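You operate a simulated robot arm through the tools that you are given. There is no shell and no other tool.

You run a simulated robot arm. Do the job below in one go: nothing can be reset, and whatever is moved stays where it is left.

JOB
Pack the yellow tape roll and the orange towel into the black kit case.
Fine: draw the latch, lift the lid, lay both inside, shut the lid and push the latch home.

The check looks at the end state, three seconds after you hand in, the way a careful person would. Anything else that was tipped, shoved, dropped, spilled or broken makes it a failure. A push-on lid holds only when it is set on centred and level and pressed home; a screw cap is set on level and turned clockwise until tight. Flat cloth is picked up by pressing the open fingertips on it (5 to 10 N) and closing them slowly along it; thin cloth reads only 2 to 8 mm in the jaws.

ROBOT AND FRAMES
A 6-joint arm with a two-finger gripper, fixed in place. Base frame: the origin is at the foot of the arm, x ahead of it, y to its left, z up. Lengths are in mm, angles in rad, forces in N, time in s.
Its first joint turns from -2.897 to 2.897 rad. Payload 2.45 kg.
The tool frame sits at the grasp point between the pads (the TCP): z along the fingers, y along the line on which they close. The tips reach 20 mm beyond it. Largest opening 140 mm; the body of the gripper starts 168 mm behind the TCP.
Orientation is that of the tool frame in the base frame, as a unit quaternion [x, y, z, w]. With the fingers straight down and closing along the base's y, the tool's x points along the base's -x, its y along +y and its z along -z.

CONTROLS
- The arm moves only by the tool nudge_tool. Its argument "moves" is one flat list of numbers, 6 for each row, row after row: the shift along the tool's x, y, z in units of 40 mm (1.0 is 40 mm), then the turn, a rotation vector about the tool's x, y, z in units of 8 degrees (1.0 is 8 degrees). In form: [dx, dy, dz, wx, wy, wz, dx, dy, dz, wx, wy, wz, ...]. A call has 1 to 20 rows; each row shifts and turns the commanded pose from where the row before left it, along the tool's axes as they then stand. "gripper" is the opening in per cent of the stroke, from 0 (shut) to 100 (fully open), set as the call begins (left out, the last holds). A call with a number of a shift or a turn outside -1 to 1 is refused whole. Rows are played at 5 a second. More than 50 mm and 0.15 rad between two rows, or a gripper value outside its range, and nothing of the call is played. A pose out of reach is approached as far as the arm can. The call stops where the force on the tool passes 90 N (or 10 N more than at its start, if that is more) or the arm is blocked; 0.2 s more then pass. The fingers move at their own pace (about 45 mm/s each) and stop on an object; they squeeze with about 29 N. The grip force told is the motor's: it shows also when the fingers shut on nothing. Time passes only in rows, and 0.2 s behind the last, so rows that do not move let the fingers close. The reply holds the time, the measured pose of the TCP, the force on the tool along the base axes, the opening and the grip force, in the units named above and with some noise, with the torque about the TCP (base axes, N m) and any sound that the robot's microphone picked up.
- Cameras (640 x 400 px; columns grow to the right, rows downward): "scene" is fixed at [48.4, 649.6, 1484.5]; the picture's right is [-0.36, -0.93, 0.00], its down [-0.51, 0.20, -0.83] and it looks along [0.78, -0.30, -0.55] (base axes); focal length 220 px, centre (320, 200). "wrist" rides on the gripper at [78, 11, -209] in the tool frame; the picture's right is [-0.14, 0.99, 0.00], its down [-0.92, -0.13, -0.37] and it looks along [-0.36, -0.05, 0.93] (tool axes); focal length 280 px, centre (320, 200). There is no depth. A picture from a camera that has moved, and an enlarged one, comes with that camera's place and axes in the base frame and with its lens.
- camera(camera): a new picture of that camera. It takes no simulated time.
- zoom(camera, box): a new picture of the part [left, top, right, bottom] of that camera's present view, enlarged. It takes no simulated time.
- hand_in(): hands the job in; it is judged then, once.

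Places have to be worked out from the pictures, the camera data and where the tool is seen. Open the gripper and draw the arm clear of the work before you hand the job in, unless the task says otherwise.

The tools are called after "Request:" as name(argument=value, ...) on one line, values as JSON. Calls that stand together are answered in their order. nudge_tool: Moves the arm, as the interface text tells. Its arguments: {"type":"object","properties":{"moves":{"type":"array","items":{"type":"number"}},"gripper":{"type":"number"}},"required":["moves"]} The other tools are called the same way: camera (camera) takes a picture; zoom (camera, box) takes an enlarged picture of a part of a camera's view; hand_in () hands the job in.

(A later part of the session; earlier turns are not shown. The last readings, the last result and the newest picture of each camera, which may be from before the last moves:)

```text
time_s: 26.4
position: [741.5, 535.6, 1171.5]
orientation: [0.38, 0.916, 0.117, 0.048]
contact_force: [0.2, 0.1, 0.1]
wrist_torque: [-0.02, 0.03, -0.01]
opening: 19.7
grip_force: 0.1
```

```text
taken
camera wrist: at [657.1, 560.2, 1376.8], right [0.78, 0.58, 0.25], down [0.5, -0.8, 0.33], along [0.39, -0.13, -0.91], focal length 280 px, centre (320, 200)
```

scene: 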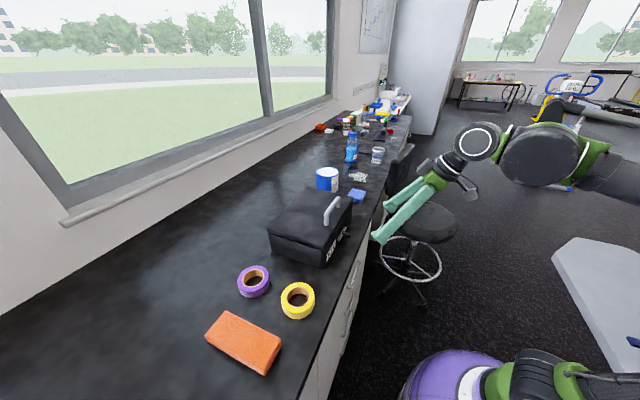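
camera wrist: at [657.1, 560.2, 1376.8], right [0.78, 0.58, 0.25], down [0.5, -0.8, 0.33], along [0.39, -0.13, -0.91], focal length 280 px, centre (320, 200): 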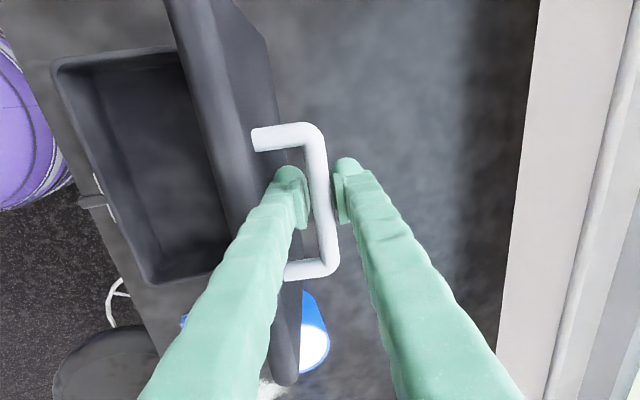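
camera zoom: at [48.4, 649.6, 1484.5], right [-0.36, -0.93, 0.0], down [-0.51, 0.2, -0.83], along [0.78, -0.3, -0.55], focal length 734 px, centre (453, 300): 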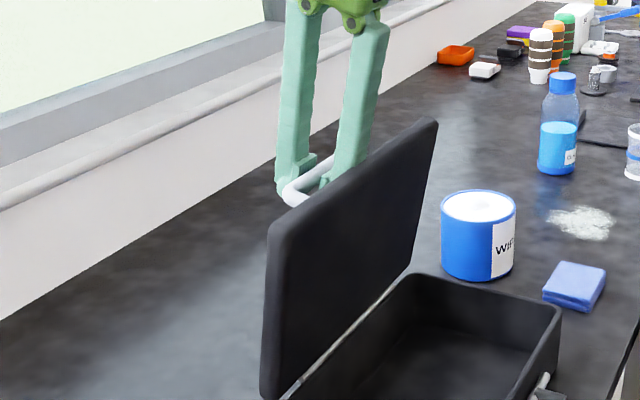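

No load now, and the lid rests nearly vertical with the bar between the fingers. I pull further back in small steps with the front finger.

Request:
nudge_tool(moves=[0, 0.2086, 0.0923, 0, 0, 0, 0, 0.2086, 0.0923, 0, 0, 0, 0, 0.2086, 0.0923, 0, 0, 0])

Request:
zoom(camera="scene", box=[230, 110, 380, 280])

Request:
camera(camera="wrist")

```text
time_s: 27.2
position: [761.2, 555.1, 1166.0]
orientation: [0.38, 0.917, 0.115, 0.048]
contact_force: [-0.3, -0.9, -0.6]
wrist_torque: [0.03, -0.04, 0.01]
opening: 19.8
grip_force: 0.2
```

```text
2.35 times, centred on (305, 195) of scene
camera zoom: at [48.4, 649.6, 1484.5], right [-0.36, -0.93, 0.0], down [-0.51, 0.2, -0.83], along [0.78, -0.3, -0.55], focal length 518 px, centre (355, 212)
```

zoom: 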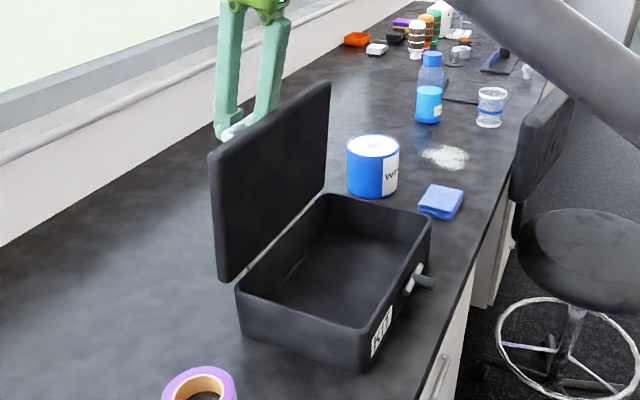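

```text
taken
camera wrist: at [676.7, 580.0, 1372.3], right [0.78, 0.58, 0.25], down [0.5, -0.8, 0.33], along [0.39, -0.13, -0.91], focal length 280 px, centre (320, 200)
```

wrist: 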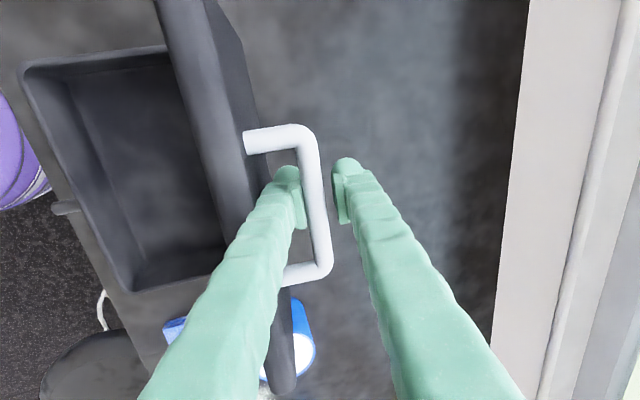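

Lid now about vertical, still with no load; I keep pulling back past vertical.

Request:
nudge_tool(moves=[0, 0.193, 0.153, -0.15, 0, 0, 0, 0.193, 0.153, -0.15, 0, 0, 0, 0.193, 0.153, 0, 0, 0])

Request:
zoom(camera="scene", box=[230, 110, 380, 280])

Request:
camera(camera="wrist")

```text
time_s: 27.9
position: [770.7, 563.3, 1166.5]
orientation: [0.379, 0.913, 0.136, 0.057]
contact_force: [-3.3, -5.8, 55.9]
wrist_torque: [-3.44, 3.75, 0.31]
opening: 26.7
grip_force: 5.1
stopped in row 3: the force on the tool passed its limit at 103 N (the readings are from after the stop); the commanded pose is now the measured one
```

```text
2.35 times, centred on (305, 195) of scene
camera zoom: at [48.4, 649.6, 1484.5], right [-0.36, -0.93, 0.0], down [-0.51, 0.2, -0.83], along [0.78, -0.3, -0.55], focal length 518 px, centre (355, 212)
```

zoom: 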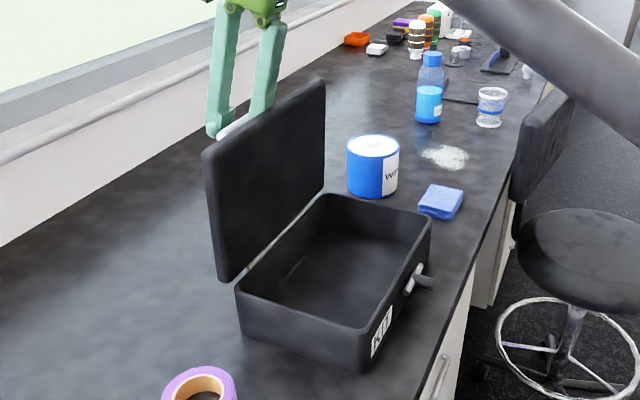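

```text
taken
camera wrist: at [679.7, 582.8, 1368.8], right [0.77, 0.57, 0.29], down [0.49, -0.81, 0.32], along [0.41, -0.1, -0.9], focal length 280 px, centre (320, 200)
```

wrist: 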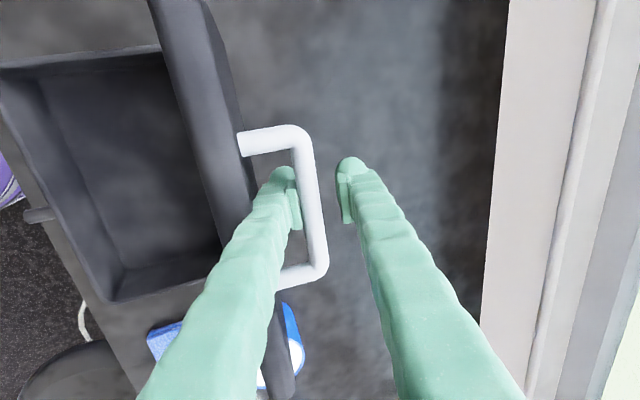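

The force limit tripped with a mostly vertical load (about 56 N), so the finger is wedged near the lid as it gets past vertical. I back off up and slightly forward to unload, and see whether the lid stays.

Request:
nudge_tool(moves=[0, -0.028, -0.165, 0, 0, 0, 0, 0, 0, 0, 0, 0], gripper=20)

Request:
camera(camera="wrist")

Request:
zoom(camera="scene", box=[230, 110, 380, 280])

```text
time_s: 28.5
position: [771.0, 566.2, 1167.2]
orientation: [0.378, 0.914, 0.135, 0.055]
contact_force: [-2.1, -3.6, -17.7]
wrist_torque: [0.23, -0.08, 0.19]
opening: 34.3
grip_force: 4.9
```

```text
taken
camera wrist: at [681.6, 584.6, 1370.4], right [0.77, 0.57, 0.28], down [0.49, -0.81, 0.32], along [0.41, -0.1, -0.91], focal length 280 px, centre (320, 200)
```

wrist: 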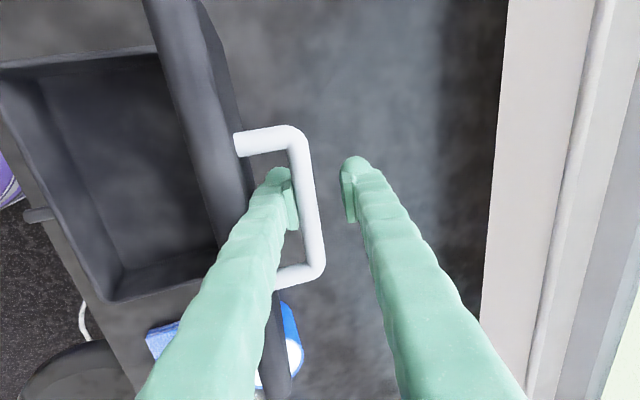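

```text
2.35 times, centred on (305, 195) of scene
camera zoom: at [48.4, 649.6, 1484.5], right [-0.36, -0.93, 0.0], down [-0.51, 0.2, -0.83], along [0.78, -0.3, -0.55], focal length 518 px, centre (355, 212)
```

zoom: 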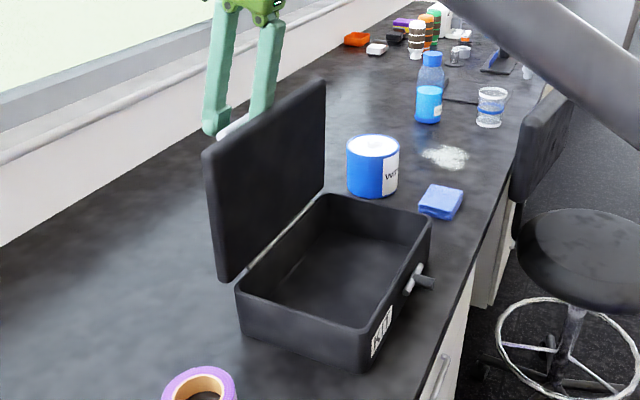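

The lid is at its back stop, roughly 93–95° (bar near h≈934, z≈1164), with its weight past vertical. I ease the front finger off the bar by 8 mm to check that it stays up on its own.

Request:
nudge_tool(moves=[0, -0.1, 0, 0, 0, 0, 0, -0.1, 0, 0, 0, 0, 0, 0, 0, 0, 0, 0])

Request:
camera(camera="wrist")

Request:
zoom(camera="scene", box=[230, 110, 380, 280])

```text
time_s: 29.3
position: [765.0, 559.6, 1165.4]
orientation: [0.379, 0.914, 0.135, 0.055]
contact_force: [0.4, -0.3, 1.6]
wrist_torque: [-0.09, 0.08, 0.0]
opening: 27.7
grip_force: 0.1
```

```text
taken
camera wrist: at [674.4, 578.4, 1369.0], right [0.77, 0.57, 0.29], down [0.49, -0.81, 0.32], along [0.41, -0.1, -0.9], focal length 280 px, centre (320, 200)
```

wrist: 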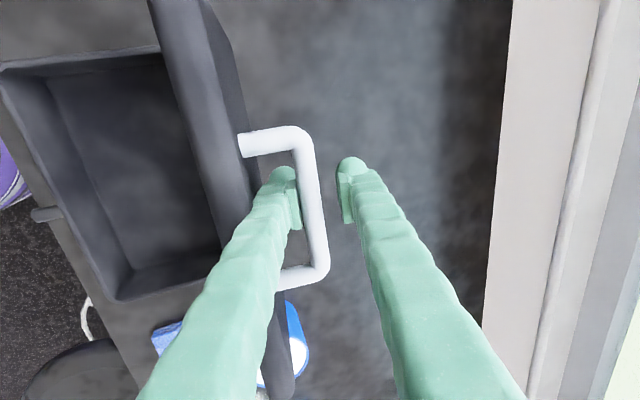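

```text
2.35 times, centred on (305, 195) of scene
camera zoom: at [48.4, 649.6, 1484.5], right [-0.36, -0.93, 0.0], down [-0.51, 0.2, -0.83], along [0.78, -0.3, -0.55], focal length 518 px, centre (355, 212)
```

zoom: 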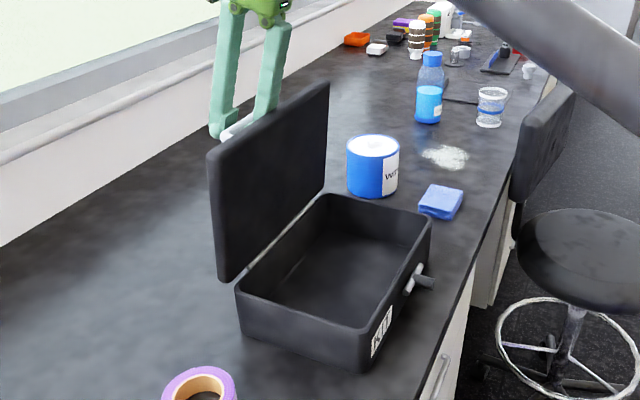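

The load is zero, but the bar may still be resting lightly on the front finger. I ease off another 6 mm and compare.

Request:
nudge_tool(moves=[0, -0.08, 0, 0, 0, 0, 0, -0.07, 0, 0, 0, 0, 0, 0, 0, 0, 0, 0, 0, 0, 0, 0, 0, 0])

Request:
zoom(camera="wrist", box=[220, 100, 380, 300])

Request:
zoom(camera="scene", box=[230, 110, 380, 280])

```text
time_s: 30.3
position: [761.5, 555.2, 1162.9]
orientation: [0.379, 0.914, 0.135, 0.055]
contact_force: [-0.5, 0.1, 0.1]
wrist_torque: [-0.02, 0.01, 0.0]
opening: 28.1
grip_force: 0.0
```

```text
2.00 times, centred on (300, 200) of wrist
camera zoom: at [671.0, 573.9, 1366.9], right [0.77, 0.57, 0.29], down [0.49, -0.81, 0.32], along [0.41, -0.1, -0.9], focal length 561 px, centre (360, 200)
```

zoom: 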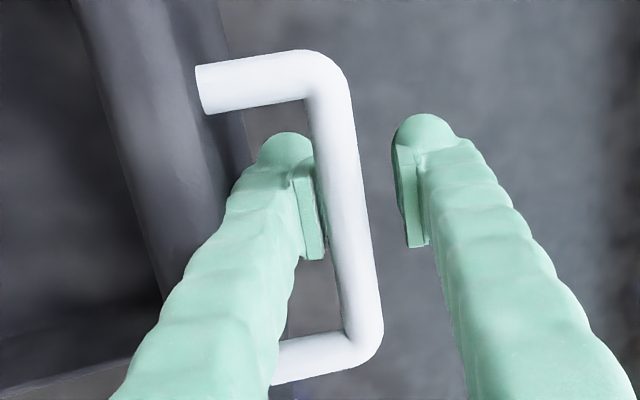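

```text
2.35 times, centred on (305, 195) of scene
camera zoom: at [48.4, 649.6, 1484.5], right [-0.36, -0.93, 0.0], down [-0.51, 0.2, -0.83], along [0.78, -0.3, -0.55], focal length 518 px, centre (355, 212)
```

zoom: 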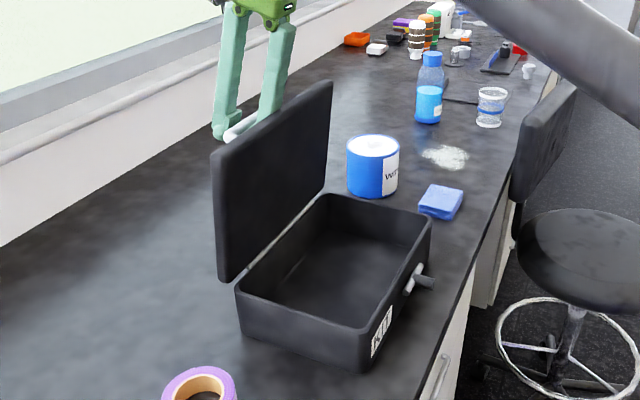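

I zoom in on the lid edges, let a second pass without moving, then compare whether the lid drifts.

Request:
zoom(camera="scene", box=[300, 130, 350, 170])

Request:
nudge_tool(moves=[0, 0, 0, 0, 0, 0, 0, 0, 0, 0, 0, 0, 0, 0, 0, 0, 0, 0, 0, 0, 0, 0, 0, 0, 0, 0, 0, 0, 0, 0])

Request:
zoom(camera="scene", box=[300, 130, 350, 170])

```text
10.00 times, centred on (325, 150) of scene
camera zoom: at [48.4, 649.6, 1484.5], right [-0.36, -0.93, 0.0], down [-0.51, 0.2, -0.83], along [0.78, -0.3, -0.55], focal length 2202 px, centre (270, 700)
```

zoom: 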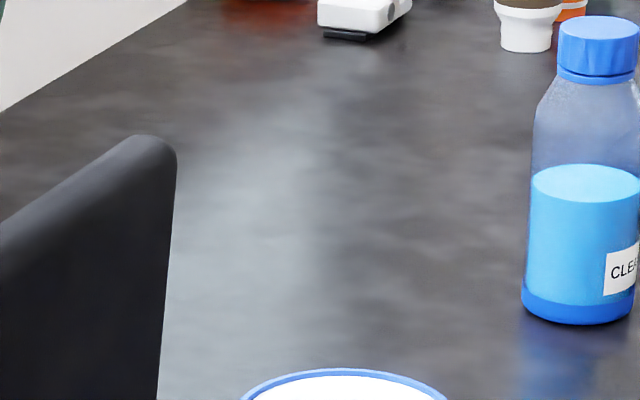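

```text
time_s: 31.5
position: [762.7, 554.5, 1163.9]
orientation: [0.379, 0.914, 0.135, 0.056]
contact_force: [0.1, 0.2, 0.3]
wrist_torque: [0.0, 0.03, 0.01]
opening: 27.6
grip_force: 0.1
```

```text
10.00 times, centred on (325, 150) of scene
camera zoom: at [48.4, 649.6, 1484.5], right [-0.36, -0.93, 0.0], down [-0.51, 0.2, -0.83], along [0.78, -0.3, -0.55], focal length 2202 px, centre (270, 700)
```

zoom: 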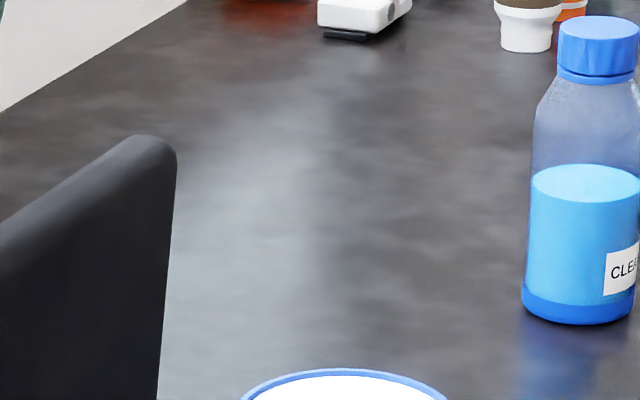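

The lid is completely still. I move the front finger another 3 mm away from the bar and see if the lid follows.

Request:
nudge_tool(moves=[0, -0.08, 0, 0, 0, 0, 0, 0, 0, 0, 0, 0, 0, 0, 0, 0, 0, 0, 0, 0, 0, 0, 0, 0])

Request:
zoom(camera="scene", box=[300, 130, 350, 170])

Request:
zoom(camera="wrist", box=[220, 100, 380, 300])

```text
time_s: 32.5
position: [761.0, 551.7, 1162.1]
orientation: [0.379, 0.914, 0.135, 0.056]
contact_force: [-0.2, 0.2, 1.0]
wrist_torque: [-0.01, 0.02, 0.02]
opening: 28.1
grip_force: 0.0
```

```text
10.00 times, centred on (325, 150) of scene
camera zoom: at [48.4, 649.6, 1484.5], right [-0.36, -0.93, 0.0], down [-0.51, 0.2, -0.83], along [0.78, -0.3, -0.55], focal length 2202 px, centre (270, 700)
```

zoom: 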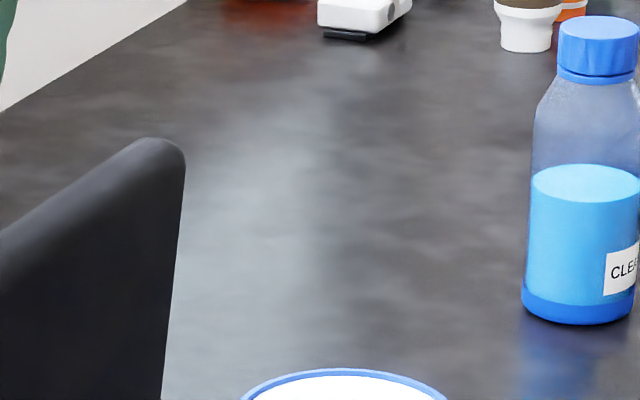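

```text
2.00 times, centred on (300, 200) of wrist
camera zoom: at [669.0, 571.0, 1366.1], right [0.77, 0.57, 0.29], down [0.49, -0.81, 0.32], along [0.41, -0.1, -0.9], focal length 561 px, centre (360, 200)
```

zoom: 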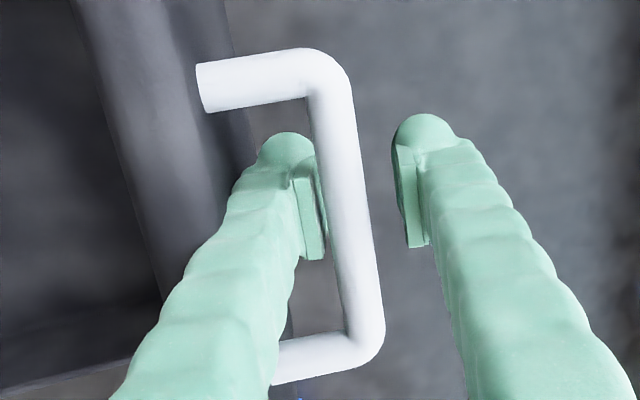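

The lid followed by about 4 mm. To see whether the bar rests on the finger or the finger's back is pushing the lid, I move 3 mm back the other way and compare.

Request:
nudge_tool(moves=[0, 0.04, 0, 0, 0, 0, 0, 0, 0, 0, 0, 0, 0, 0, 0, 0, 0, 0])

Request:
zoom(camera="scene", box=[300, 130, 350, 170])

Request:
zoom(camera="wrist", box=[270, 150, 350, 240])

```text
time_s: 33.3
position: [760.4, 553.0, 1163.4]
orientation: [0.378, 0.914, 0.135, 0.056]
contact_force: [0.0, 0.9, -0.3]
wrist_torque: [-0.01, -0.02, -0.01]
opening: 28.1
grip_force: 0.0
```

```text
10.00 times, centred on (325, 150) of scene
camera zoom: at [48.4, 649.6, 1484.5], right [-0.36, -0.93, 0.0], down [-0.51, 0.2, -0.83], along [0.78, -0.3, -0.55], focal length 2202 px, centre (270, 700)
```

zoom: 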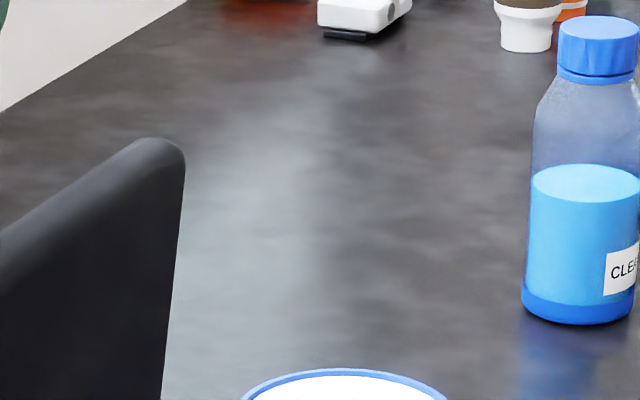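

```text
4.44 times, centred on (310, 195) of wrist
camera zoom: at [670.4, 573.0, 1366.8], right [0.77, 0.57, 0.29], down [0.49, -0.81, 0.32], along [0.41, -0.1, -0.9], focal length 1246 px, centre (364, 222)
```

zoom: 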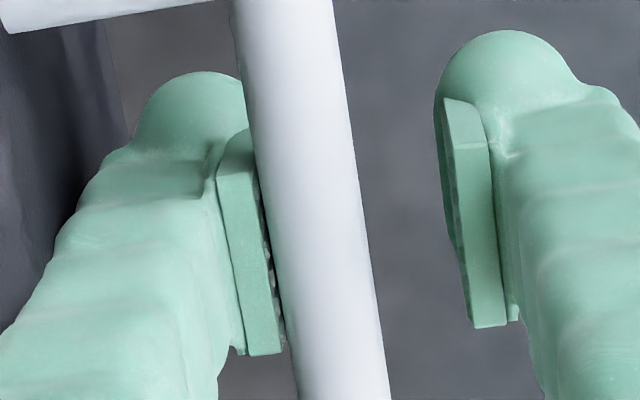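

The lid did not follow that small move, so it is probably held by hinge friction and the thick finger fills the space between bar and lid. I reduce the tilt slightly (finger leans away from the lid) and move back a few mm to see where contact lies.

Request:
nudge_tool(moves=[0, 0.06, 0, 0.3, 0, 0, 0, 0.04, 0, 0.3, 0, 0, 0, 0, 0, 0, 0, 0])

Request:
zoom(camera="scene", box=[300, 130, 350, 170])

Request:
zoom(camera="wrist", box=[220, 120, 370, 260])

```text
time_s: 34.1
position: [763.7, 556.7, 1163.1]
orientation: [0.381, 0.919, 0.096, 0.039]
contact_force: [0.3, 0.0, 0.3]
wrist_torque: [-0.02, 0.02, 0.0]
opening: 28.0
grip_force: 0.1
```

```text
10.00 times, centred on (325, 150) of scene
camera zoom: at [48.4, 649.6, 1484.5], right [-0.36, -0.93, 0.0], down [-0.51, 0.2, -0.83], along [0.78, -0.3, -0.55], focal length 2202 px, centre (270, 700)
```

zoom: 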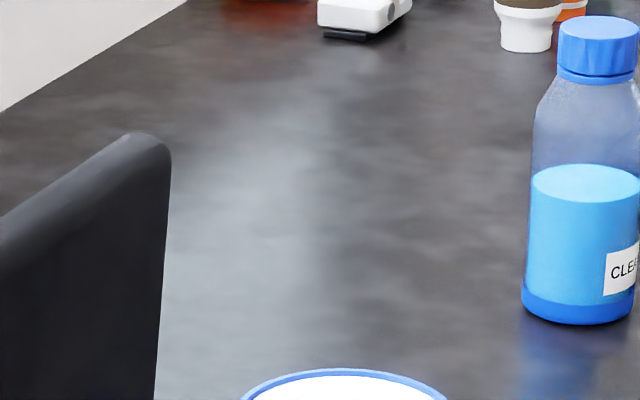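

```text
2.86 times, centred on (295, 190) of wrist
camera zoom: at [684.8, 587.4, 1371.3], right [0.78, 0.59, 0.2], down [0.51, -0.79, 0.33], along [0.36, -0.16, -0.92], focal length 801 px, centre (391, 229)
```

zoom: 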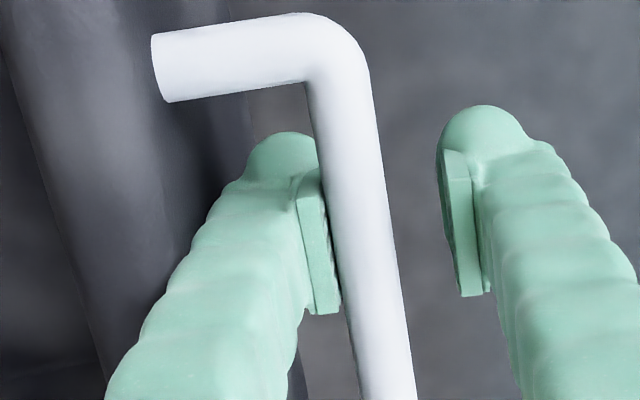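

With less tilt there is visible clearance between finger and lid. I back off 2 mm now: if the lid follows, it is falling forward onto the finger.

Request:
nudge_tool(moves=[0, -0.05, 0, 0, 0, 0, 0, 0, 0, 0, 0, 0, 0, 0, 0, 0, 0, 0])

Request:
zoom(camera="scene", box=[300, 130, 350, 170])

Request:
zoom(camera="wrist", box=[220, 120, 370, 260])

```text
time_s: 34.9
position: [763.0, 555.7, 1163.4]
orientation: [0.38, 0.919, 0.097, 0.041]
contact_force: [0.7, 1.2, 0.4]
wrist_torque: [0.01, -0.01, -0.01]
opening: 28.2
grip_force: 0.0
```

```text
10.00 times, centred on (325, 150) of scene
camera zoom: at [48.4, 649.6, 1484.5], right [-0.36, -0.93, 0.0], down [-0.51, 0.2, -0.83], along [0.78, -0.3, -0.55], focal length 2202 px, centre (270, 700)
```

zoom: 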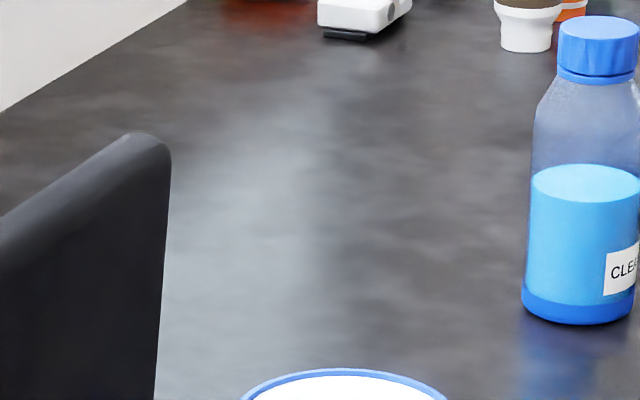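

```text
2.86 times, centred on (295, 190) of wrist
camera zoom: at [683.6, 585.9, 1370.8], right [0.78, 0.59, 0.21], down [0.51, -0.79, 0.33], along [0.36, -0.16, -0.92], focal length 801 px, centre (391, 229)
```

zoom: 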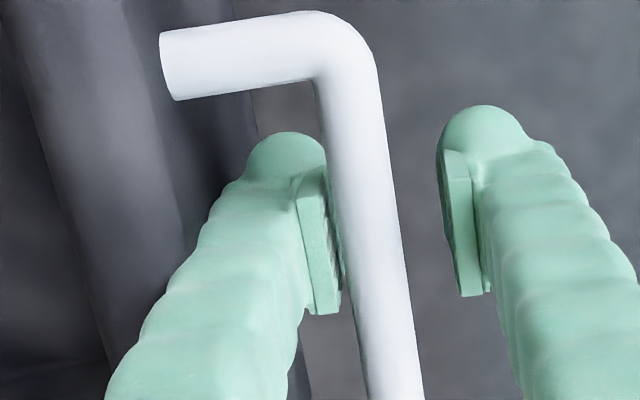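

The lid stayed put while the finger moved, so it holds by itself. For margin I push it a further few mm toward its back stop, then back off again.

Request:
nudge_tool(moves=[0, 0.1, 0, 0, 0, 0, 0, 0.1, 0, 0, 0, 0, 0, 0.05, 0, 0, 0, 0])

Request:
zoom(camera="scene", box=[300, 130, 350, 170])

```text
time_s: 35.7
position: [769.5, 562.2, 1165.7]
orientation: [0.381, 0.919, 0.097, 0.039]
contact_force: [-1.5, -1.5, -1.7]
wrist_torque: [0.08, -0.04, 0.04]
opening: 29.5
grip_force: 1.0
```

```text
10.00 times, centred on (325, 150) of scene
camera zoom: at [48.4, 649.6, 1484.5], right [-0.36, -0.93, 0.0], down [-0.51, 0.2, -0.83], along [0.78, -0.3, -0.55], focal length 2202 px, centre (270, 700)
```

zoom: 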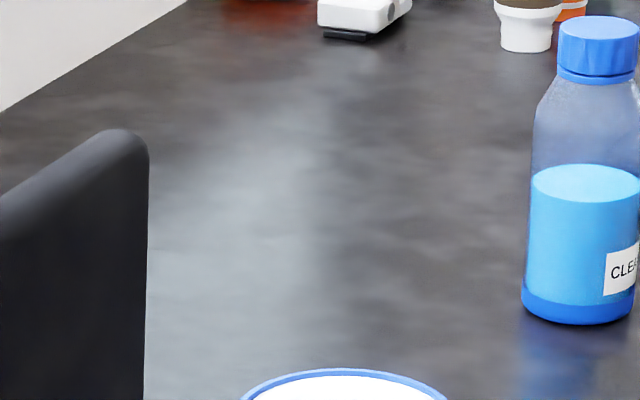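

Lid at its stop (about 2 N felt). I back off 2 mm and withdraw along the finger axis, keeping clear of lid and bar.

Request:
nudge_tool(moves=[0, -0.05, 0, 0, 0, 0, 0, 0.02, -0.25, 0, 0, 0, 0, 0.02, -0.25, 0, 0, 0, 0, 0.02, -0.25, 0, 0, 0])

Request:
zoom(camera="scene", box=[300, 130, 350, 170])

Request:
zoom(camera="wrist", box=[200, 80, 400, 280])

```text
time_s: 36.7
position: [765.9, 558.6, 1195.9]
orientation: [0.38, 0.919, 0.096, 0.041]
contact_force: [-0.3, 0.1, 0.0]
wrist_torque: [-0.01, -0.03, -0.01]
opening: 28.1
grip_force: 0.1
```

```text
10.00 times, centred on (325, 150) of scene
camera zoom: at [48.4, 649.6, 1484.5], right [-0.36, -0.93, 0.0], down [-0.51, 0.2, -0.83], along [0.78, -0.3, -0.55], focal length 2202 px, centre (270, 700)
```

zoom: 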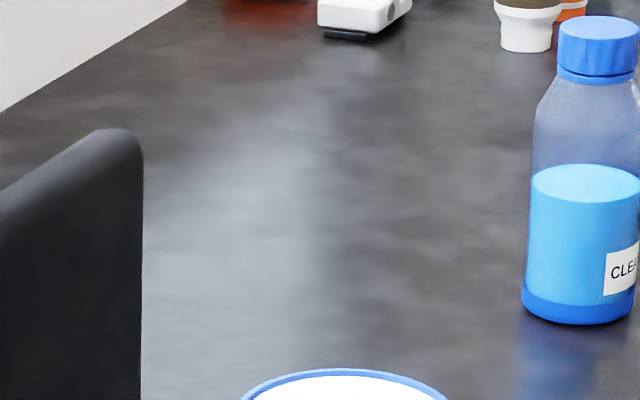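

```text
2.00 times, centred on (300, 180) of wrist
camera zoom: at [686.8, 589.2, 1403.0], right [0.78, 0.59, 0.21], down [0.51, -0.79, 0.33], along [0.36, -0.16, -0.92], focal length 561 px, centre (360, 240)
```

zoom: 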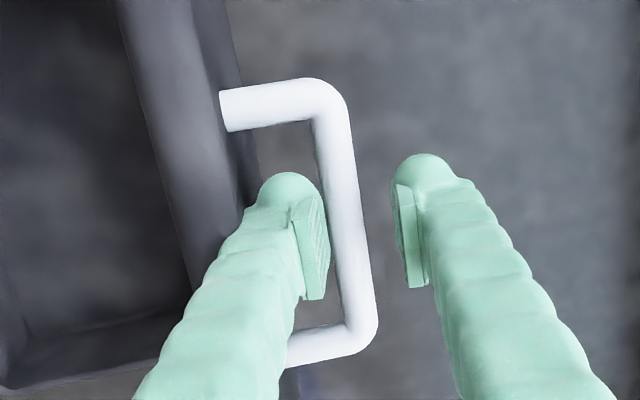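

The lid even settled slightly further back on its own, so it's stable. I continue withdrawing until the tips clear the lid's top edge.

Request:
nudge_tool(moves=[0, 0.03, -0.4, 0, 0, 0, 0, 0.03, -0.4, 0, 0, 0, 0, 0.02, -0.5, 0, 0, 0, 0, 0, -0.6, 0, 0, 0])

Request:
camera(camera="scene")

Request:
camera(camera="wrist")

```text
time_s: 37.7
position: [740.2, 538.2, 1241.7]
orientation: [0.381, 0.919, 0.096, 0.04]
contact_force: [1.0, -0.5, 0.1]
wrist_torque: [0.01, 0.03, 0.0]
opening: 28.2
grip_force: 0.1
out of reach, approached as far as the arm can: row 2, 3, 4
```

```text
taken
```

scene: 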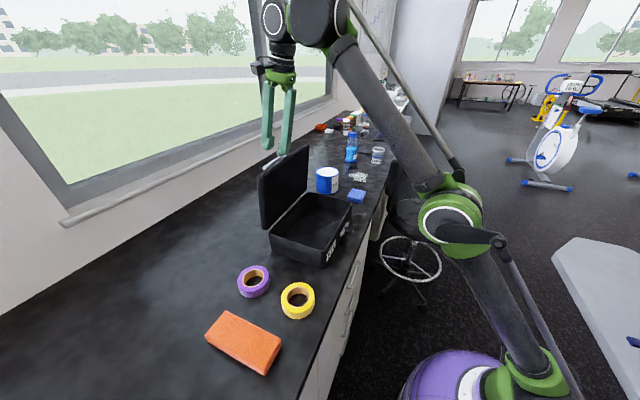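

```text
taken
camera wrist: at [661.8, 569.7, 1448.1], right [0.78, 0.59, 0.21], down [0.51, -0.79, 0.33], along [0.36, -0.16, -0.92], focal length 280 px, centre (320, 200)
```

wrist: 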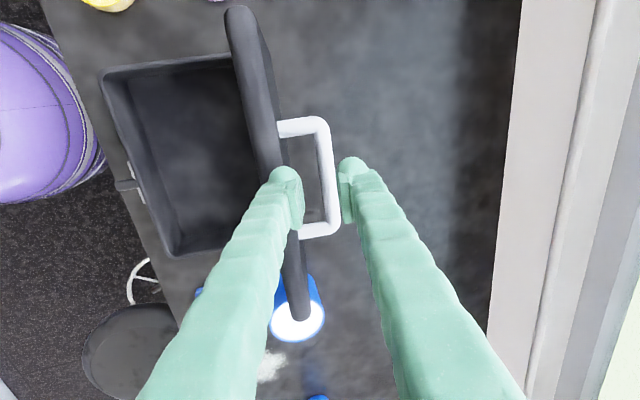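

The gripper is clear and the lid stands open. I move away toward the arm side and up, straighten the tool, then go across to look down on the tape rolls and the towel.

Request:
nudge_tool(moves=[0, -0.39, -0.59, 0, 0, 0, 0, -0.39, -0.59, 0, 0, 0, 0, -0.95, -0.2, 0, 0, 0, 0, -0.95, -0.2, 0, 0, 0, 0, -0.95, -0.2, 0.72, 0, 0, 0, -0.5, -0.1, 0.72, 0, 0, 1, 0, 0, 0, 0, 0, 1, 0, 0, 0, 0, 0, 1, 0, 0, 0, 0, 0, 1, 0, 0, 0, 0, 0, 1, 0, 0, 0, 0, 0, 1, 0, 0, 0, 0, 0, 1, 0, 0, 0, 0, 0])

Request:
camera(camera="scene")

Request:
camera(camera="wrist")

```text
time_s: 40.5
position: [440.1, 626.5, 1293.7]
orientation: [0.382, 0.924, 0.003, 0.001]
contact_force: [1.1, 0.6, -0.4]
wrist_torque: [-0.1, 0.19, 0.01]
opening: 28.0
grip_force: 0.0
out of reach, approached as far as the arm can: row 2, 3, 4, 5, 13
```

```text
taken
```

scene: 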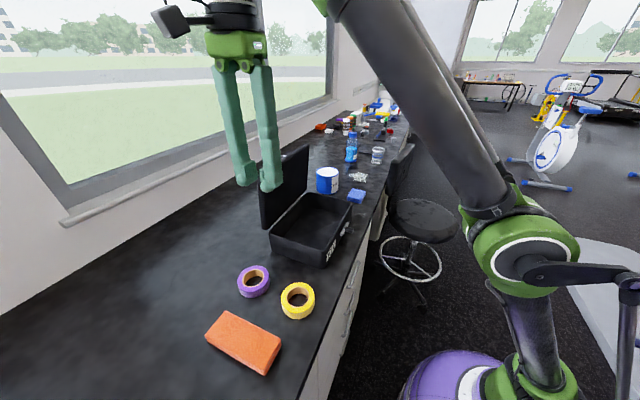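

```text
taken
camera wrist: at [390.0, 686.5, 1503.1], right [0.8, 0.6, 0.01], down [0.56, -0.74, 0.37], along [0.23, -0.29, -0.93], focal length 280 px, centre (320, 200)
```

wrist: 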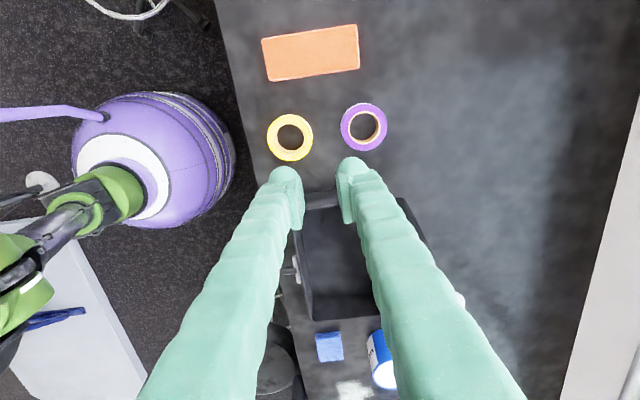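

From here the yellow roll is centred at about h≈690, w≈−131 (OD ≈94 mm), with the purple one 150 mm behind it and the towel (≈165×75 mm) at w≈−272. I open the jaws and come down above the yellow roll for a close look.

Request:
nudge_tool(moves=[0, -0.229, 0.8, 0, 0, 0, 0, -0.229, 0.8, 0, 0, 0, 0, -0.229, 0.8, 0, 0, 0, 0, -0.229, 0.8, 0, 0, 0, 0, -0.229, 0.8, 0, 0, 0, 0, -0.229, 0.8, 0, 0, 0, 0, -0.229, 0.8, 0, 0, 0], gripper=90)

Request:
camera(camera="wrist")

Request:
camera(camera="scene")

```text
time_s: 42.1
position: [395.5, 581.0, 1068.3]
orientation: [0.382, 0.924, 0.003, 0.002]
contact_force: [0.6, -0.1, -0.6]
wrist_torque: [0.04, -0.01, 0.0]
opening: 126.2
grip_force: 0.0
```

```text
taken
camera wrist: at [346.8, 641.6, 1277.7], right [0.8, 0.6, 0.01], down [0.56, -0.74, 0.37], along [0.23, -0.29, -0.93], focal length 280 px, centre (320, 200)
```

wrist: 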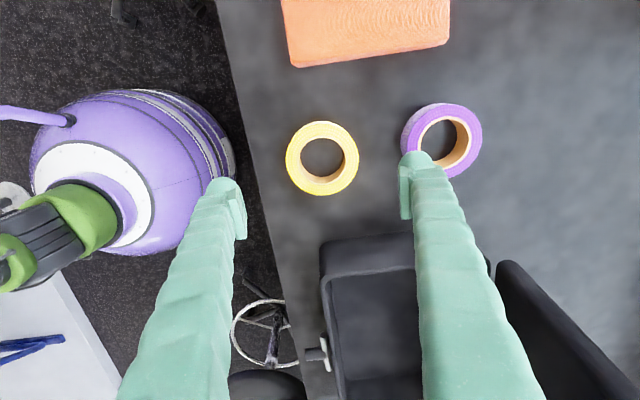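

```text
taken
```

scene: 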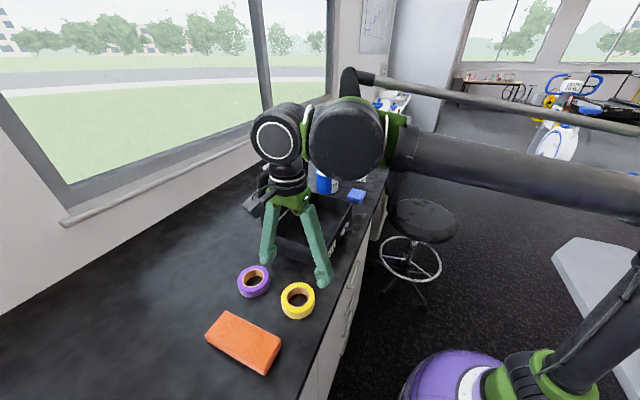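

The tool is centred over the yellow roll to within 1–2 mm, with the fingers clear of the purple roll. I descend to z≈948 first.

Request:
nudge_tool(moves=[0, 0, 0.75, 0, 0, 0, 0, 0, 0.75, 0, 0, 0, 0, 0, 0.75, 0, 0, 0, 0, 0, 0.75, 0, 0, 0])

Request:
camera(camera="wrist")

Request:
zoom(camera="scene", box=[220, 230, 350, 340])

```text
time_s: 43.1
position: [395.7, 581.0, 947.5]
orientation: [0.383, 0.924, 0.004, 0.001]
contact_force: [-0.4, -0.1, 0.1]
wrist_torque: [0.03, 0.02, 0.01]
opening: 126.2
grip_force: 0.0
```

```text
taken
camera wrist: at [346.7, 641.0, 1156.9], right [0.8, 0.6, 0.01], down [0.56, -0.74, 0.37], along [0.23, -0.29, -0.93], focal length 280 px, centre (320, 200)
```

wrist: 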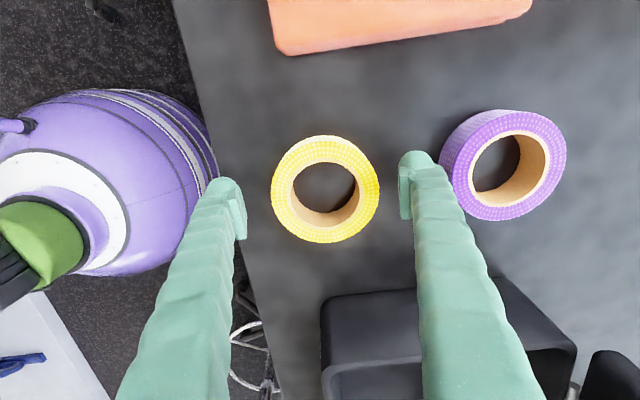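

```text
3.64 times, centred on (285, 285) of scene
camera zoom: at [48.4, 649.6, 1484.5], right [-0.36, -0.93, 0.0], down [-0.51, 0.2, -0.83], along [0.78, -0.3, -0.55], focal length 801 px, centre (447, -109)
```

zoom: 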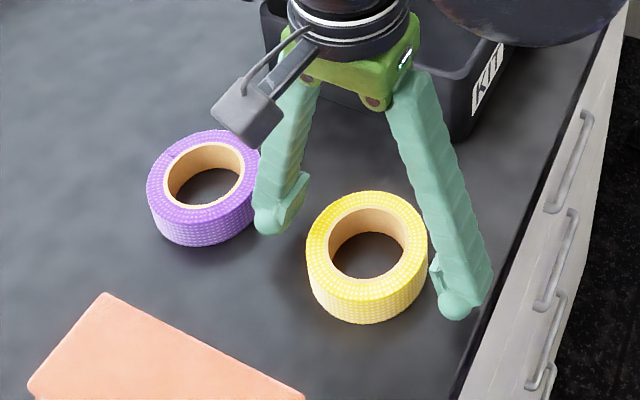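

Roll sits centred between the fingers. I go down another 10 mm, then creep until the tips are just above the counter.

Request:
nudge_tool(moves=[0, 0, 0.13, 0, 0, 0, 0, 0, 0.12, 0, 0, 0])

Request:
zoom(camera="scene", box=[260, 250, 330, 330])

```text
time_s: 43.7
position: [396.2, 582.4, 938.8]
orientation: [0.383, 0.924, 0.003, 0.001]
contact_force: [0.5, -0.1, 0.5]
wrist_torque: [0.03, 0.0, 0.0]
opening: 125.9
grip_force: 0.2
```

```text
5.00 times, centred on (295, 290) of scene
camera zoom: at [48.4, 649.6, 1484.5], right [-0.36, -0.93, 0.0], down [-0.51, 0.2, -0.83], along [0.78, -0.3, -0.55], focal length 1101 px, centre (445, -250)
```

zoom: 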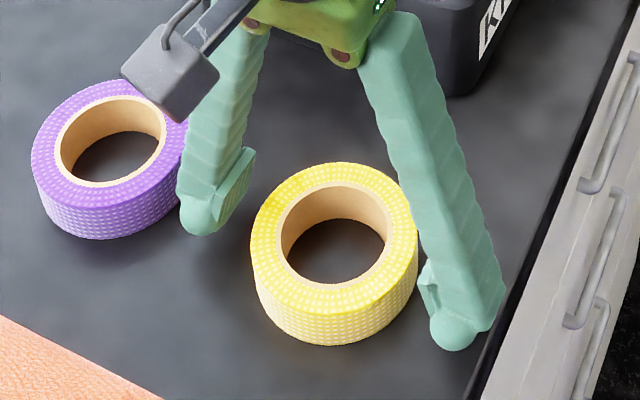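

The scene view suggests the tips are within a few millimetres of the counter. I creep down 2 mm at a time watching the force.

Request:
nudge_tool(moves=[0, 0, 0.05, 0, 0, 0])

Request:
nudge_tool(moves=[0, 0, 0.05, 0, 0, 0])

```text
time_s: 44.1
position: [396.3, 581.8, 935.9]
orientation: [0.383, 0.924, 0.004, 0.002]
contact_force: [0.1, -0.3, 0.1]
wrist_torque: [-0.03, -0.02, 0.0]
opening: 126.1
grip_force: 0.0
```

```text
time_s: 44.5
position: [396.7, 581.2, 934.2]
orientation: [0.383, 0.924, 0.004, 0.001]
contact_force: [-0.2, 0.1, 0.5]
wrist_torque: [0.02, 0.01, 0.02]
opening: 125.8
grip_force: 0.2
```

Still free. Two more 2 mm steps.

Request:
nudge_tool(moves=[0, 0, 0.05, 0, 0, 0])

Request:
nudge_tool(moves=[0, 0, 0.05, 0, 0, 0])

```text
time_s: 44.9
position: [395.6, 582.0, 933.1]
orientation: [0.383, 0.924, 0.004, 0.001]
contact_force: [-0.1, 0.4, 0.2]
wrist_torque: [0.02, -0.04, -0.02]
opening: 126.1
grip_force: 0.0
```

```text
time_s: 45.3
position: [395.7, 582.2, 932.6]
orientation: [0.382, 0.924, 0.003, 0.002]
contact_force: [-0.1, -0.3, 0.2]
wrist_torque: [-0.02, 0.03, 0.0]
opening: 126.0
grip_force: 0.0
```

Good depth for a grip (tips about z≈911, roll roughly 35 mm tall). I close on the yellow roll.

Request:
nudge_tool(moves=[0, 0, 0, 0, 0, 0, 0, 0, 0, 0, 0, 0, 0, 0, 0, 0, 0, 0, 0, 0, 0, 0, 0, 0], gripper=55)

Request:
camera(camera="wrist")

```text
time_s: 46.3
position: [397.2, 581.6, 931.4]
orientation: [0.382, 0.924, 0.004, 0.002]
contact_force: [1.3, 1.4, 2.9]
wrist_torque: [0.05, -0.06, 0.02]
opening: 91.3
grip_force: 28.9
```

```text
taken
camera wrist: at [347.1, 642.7, 1140.7], right [0.8, 0.6, 0.01], down [0.56, -0.74, 0.37], along [0.23, -0.29, -0.93], focal length 280 px, centre (320, 200)
```

wrist: 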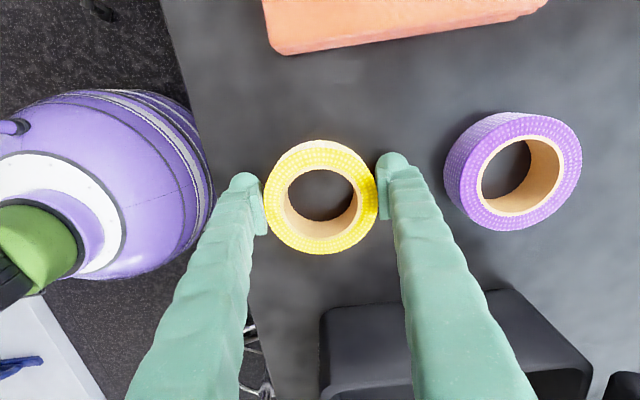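

Roll gripped at 91 mm. I lift it 160 mm, and check the hold before carrying it.

Request:
nudge_tool(moves=[0, 0, -0.5, 0, 0, 0, 0, 0, -0.9, 0, 0, 0, 0, 0, -0.9, 0, 0, 0, 0, 0, -0.9, 0, 0, 0, 0, 0, -0.8, 0, 0, 0])

Request:
camera(camera="wrist")

Request:
zoom(camera="scene", box=[200, 140, 360, 390])

```text
time_s: 47.5
position: [395.5, 581.8, 1091.0]
orientation: [0.383, 0.924, 0.003, 0.002]
contact_force: [-0.1, -0.7, -1.6]
wrist_torque: [0.02, -0.02, -0.02]
opening: 91.7
grip_force: 29.3
```

```text
taken
camera wrist: at [346.8, 641.7, 1299.5], right [0.8, 0.6, 0.01], down [0.56, -0.74, 0.37], along [0.23, -0.29, -0.93], focal length 280 px, centre (320, 200)
```

wrist: 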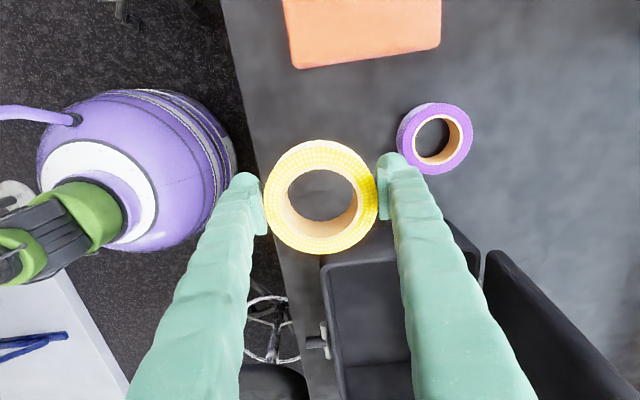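

```text
1.60 times, centred on (280, 265) of scene
camera zoom: at [48.4, 649.6, 1484.5], right [-0.36, -0.93, 0.0], down [-0.51, 0.2, -0.83], along [0.78, -0.3, -0.55], focal length 352 px, centre (384, 96)
```

zoom: 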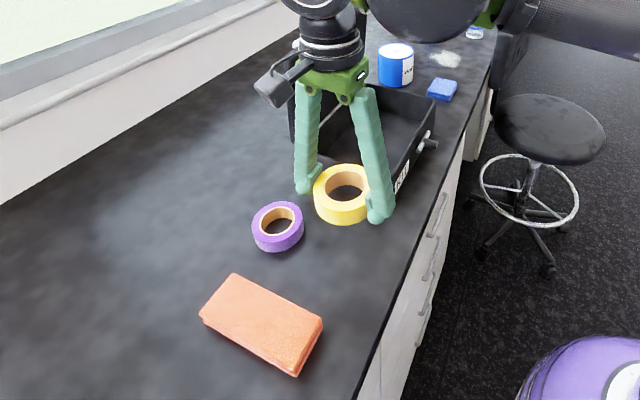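

Tape securely held. I carry it over to the left part of the case (h≈765, w≈65), staying well above the rim.

Request:
nudge_tool(moves=[-0.98, 0.365, 0, 0, 0, 0, -0.98, 0.365, 0, 0, 0, 0, -0.98, 0.365, 0, 0, 0, 0, -0.98, 0.365, 0, 0, 0, 0, -0.98, 0.365, 0, 0, 0, 0])

Request:
camera(camera="wrist")

Request:
zoom(camera="scene", box=[230, 100, 380, 280])

```text
time_s: 48.7
position: [586.3, 492.2, 1095.1]
orientation: [0.383, 0.924, 0.004, 0.002]
contact_force: [-0.4, -0.1, -0.6]
wrist_torque: [-0.03, -0.05, 0.01]
opening: 91.3
grip_force: 28.4
```

```text
taken
camera wrist: at [538.0, 552.3, 1303.9], right [0.8, 0.6, 0.01], down [0.56, -0.74, 0.37], along [0.23, -0.29, -0.93], focal length 280 px, centre (320, 200)
```

wrist: 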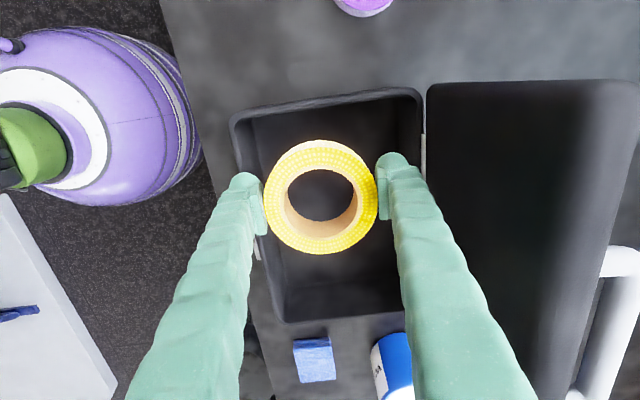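

```text
2.22 times, centred on (305, 190) of scene
camera zoom: at [48.4, 649.6, 1484.5], right [-0.36, -0.93, 0.0], down [-0.51, 0.2, -0.83], along [0.78, -0.3, -0.55], focal length 489 px, centre (353, 222)
```

zoom: 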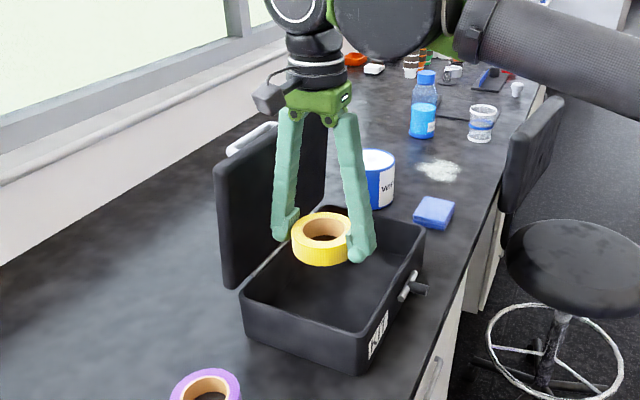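

Centred over the case with the roll clear of all walls. I shift 4 mm left and lower it in.

Request:
nudge_tool(moves=[0.1, 0, 0.3, 0, 0, 0, 0, 0, 0.8, 0, 0, 0, 0, 0, 0.8, 0, 0, 0, 0, 0, 0.8, 0, 0, 0, 0, 0, 0.6, 0, 0, 0])

Request:
camera(camera="wrist")

Request:
zoom(camera="scene", box=[230, 100, 380, 280])

```text
time_s: 49.9
position: [585.1, 497.3, 959.5]
orientation: [0.382, 0.924, 0.003, 0.002]
contact_force: [0.4, 0.0, -0.3]
wrist_torque: [0.0, 0.01, -0.02]
opening: 91.1
grip_force: 28.8
```

```text
taken
camera wrist: at [535.1, 558.3, 1168.8], right [0.8, 0.6, 0.01], down [0.56, -0.74, 0.37], along [0.23, -0.29, -0.93], focal length 280 px, centre (320, 200)
```

wrist: 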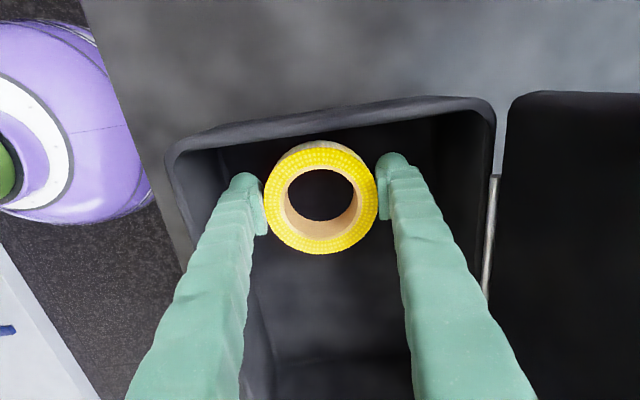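

```text
2.22 times, centred on (305, 190) of scene
camera zoom: at [48.4, 649.6, 1484.5], right [-0.36, -0.93, 0.0], down [-0.51, 0.2, -0.83], along [0.78, -0.3, -0.55], focal length 489 px, centre (353, 222)
```

zoom: 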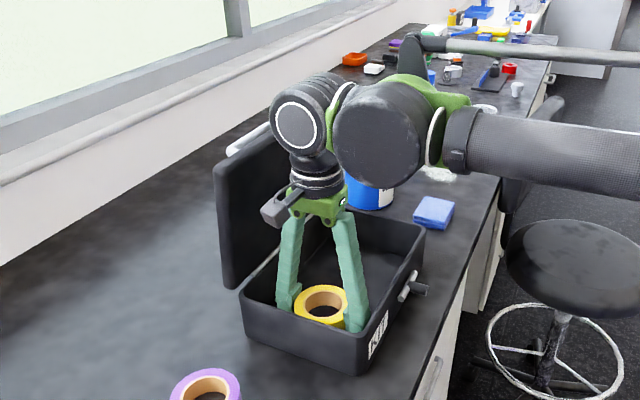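

No contact so far. I lower 14 mm more, then creep until the roll touches the case floor.

Request:
nudge_tool(moves=[0, 0, 0.2, 0, 0, 0, 0, 0, 0.15, 0, 0, 0])

Request:
nudge_tool(moves=[0, 0, 0.075, 0, 0, 0, 0, 0, 0, 0, 0, 0])

Request:
nudge_tool(moves=[0, 0, 0.05, 0, 0, 0, 0, 0, 0, 0, 0, 0])

```text
time_s: 50.5
position: [583.8, 498.3, 945.6]
orientation: [0.382, 0.924, 0.003, 0.001]
contact_force: [0.1, -0.5, -1.0]
wrist_torque: [-0.02, 0.04, -0.02]
opening: 91.0
grip_force: 29.5
```

```text
time_s: 51.1
position: [584.3, 498.6, 941.5]
orientation: [0.382, 0.924, 0.003, 0.002]
contact_force: [-0.5, 0.1, -0.2]
wrist_torque: [0.02, -0.01, 0.0]
opening: 91.2
grip_force: 29.4
```

```text
time_s: 51.7
position: [583.9, 497.5, 941.1]
orientation: [0.383, 0.924, 0.003, 0.002]
contact_force: [-0.3, 0.1, -1.2]
wrist_torque: [0.03, 0.03, -0.01]
opening: 91.1
grip_force: 28.7
```

Still free; two more 2 mm steps.

Request:
nudge_tool(moves=[0, 0, 0.05, 0, 0, 0, 0, 0, 0, 0, 0, 0])

Request:
nudge_tool(moves=[0, 0, 0.05, 0, 0, 0, 0, 0, 0, 0, 0, 0])

```text
time_s: 52.3
position: [583.8, 497.6, 939.8]
orientation: [0.383, 0.924, 0.004, 0.001]
contact_force: [2.7, 1.4, 13.8]
wrist_torque: [0.3, -0.31, -0.03]
opening: 91.2
grip_force: 28.9
```

```text
time_s: 52.9
position: [583.4, 496.9, 938.1]
orientation: [0.383, 0.924, 0.004, 0.002]
contact_force: [13.3, 8.8, 51.4]
wrist_torque: [0.23, -0.46, -0.06]
opening: 91.7
grip_force: 29.4
```

The roll is on the floor of the case (contact at z≈940). I relieve 2 mm of press, open just enough, and lift away.

Request:
nudge_tool(moves=[0, 0, -0.06, 0, 0, 0, 0, 0, 0, 0, 0, 0])

Request:
nudge_tool(moves=[0, 0, 0, 0, 0, 0, 0, 0, 0, 0, 0, 0, 0, 0, 0, 0, 0, 0], gripper=72)

Request:
camera(camera="wrist")

```text
time_s: 53.5
position: [583.8, 498.6, 939.1]
orientation: [0.383, 0.924, 0.003, 0.002]
contact_force: [0.2, -0.7, -1.0]
wrist_torque: [0.0, -0.01, 0.0]
opening: 91.6
grip_force: 28.7
```

```text
time_s: 54.3
position: [583.5, 498.9, 939.8]
orientation: [0.383, 0.924, 0.003, 0.001]
contact_force: [0.6, 0.1, -0.3]
wrist_torque: [-0.01, 0.01, 0.01]
opening: 100.6
grip_force: 0.0
```

```text
taken
camera wrist: at [534.7, 558.8, 1149.1], right [0.8, 0.6, 0.01], down [0.56, -0.74, 0.37], along [0.23, -0.29, -0.93], focal length 280 px, centre (320, 200)
```

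wrist: 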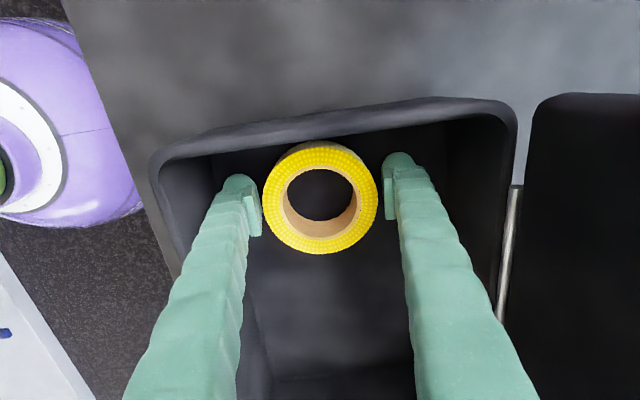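

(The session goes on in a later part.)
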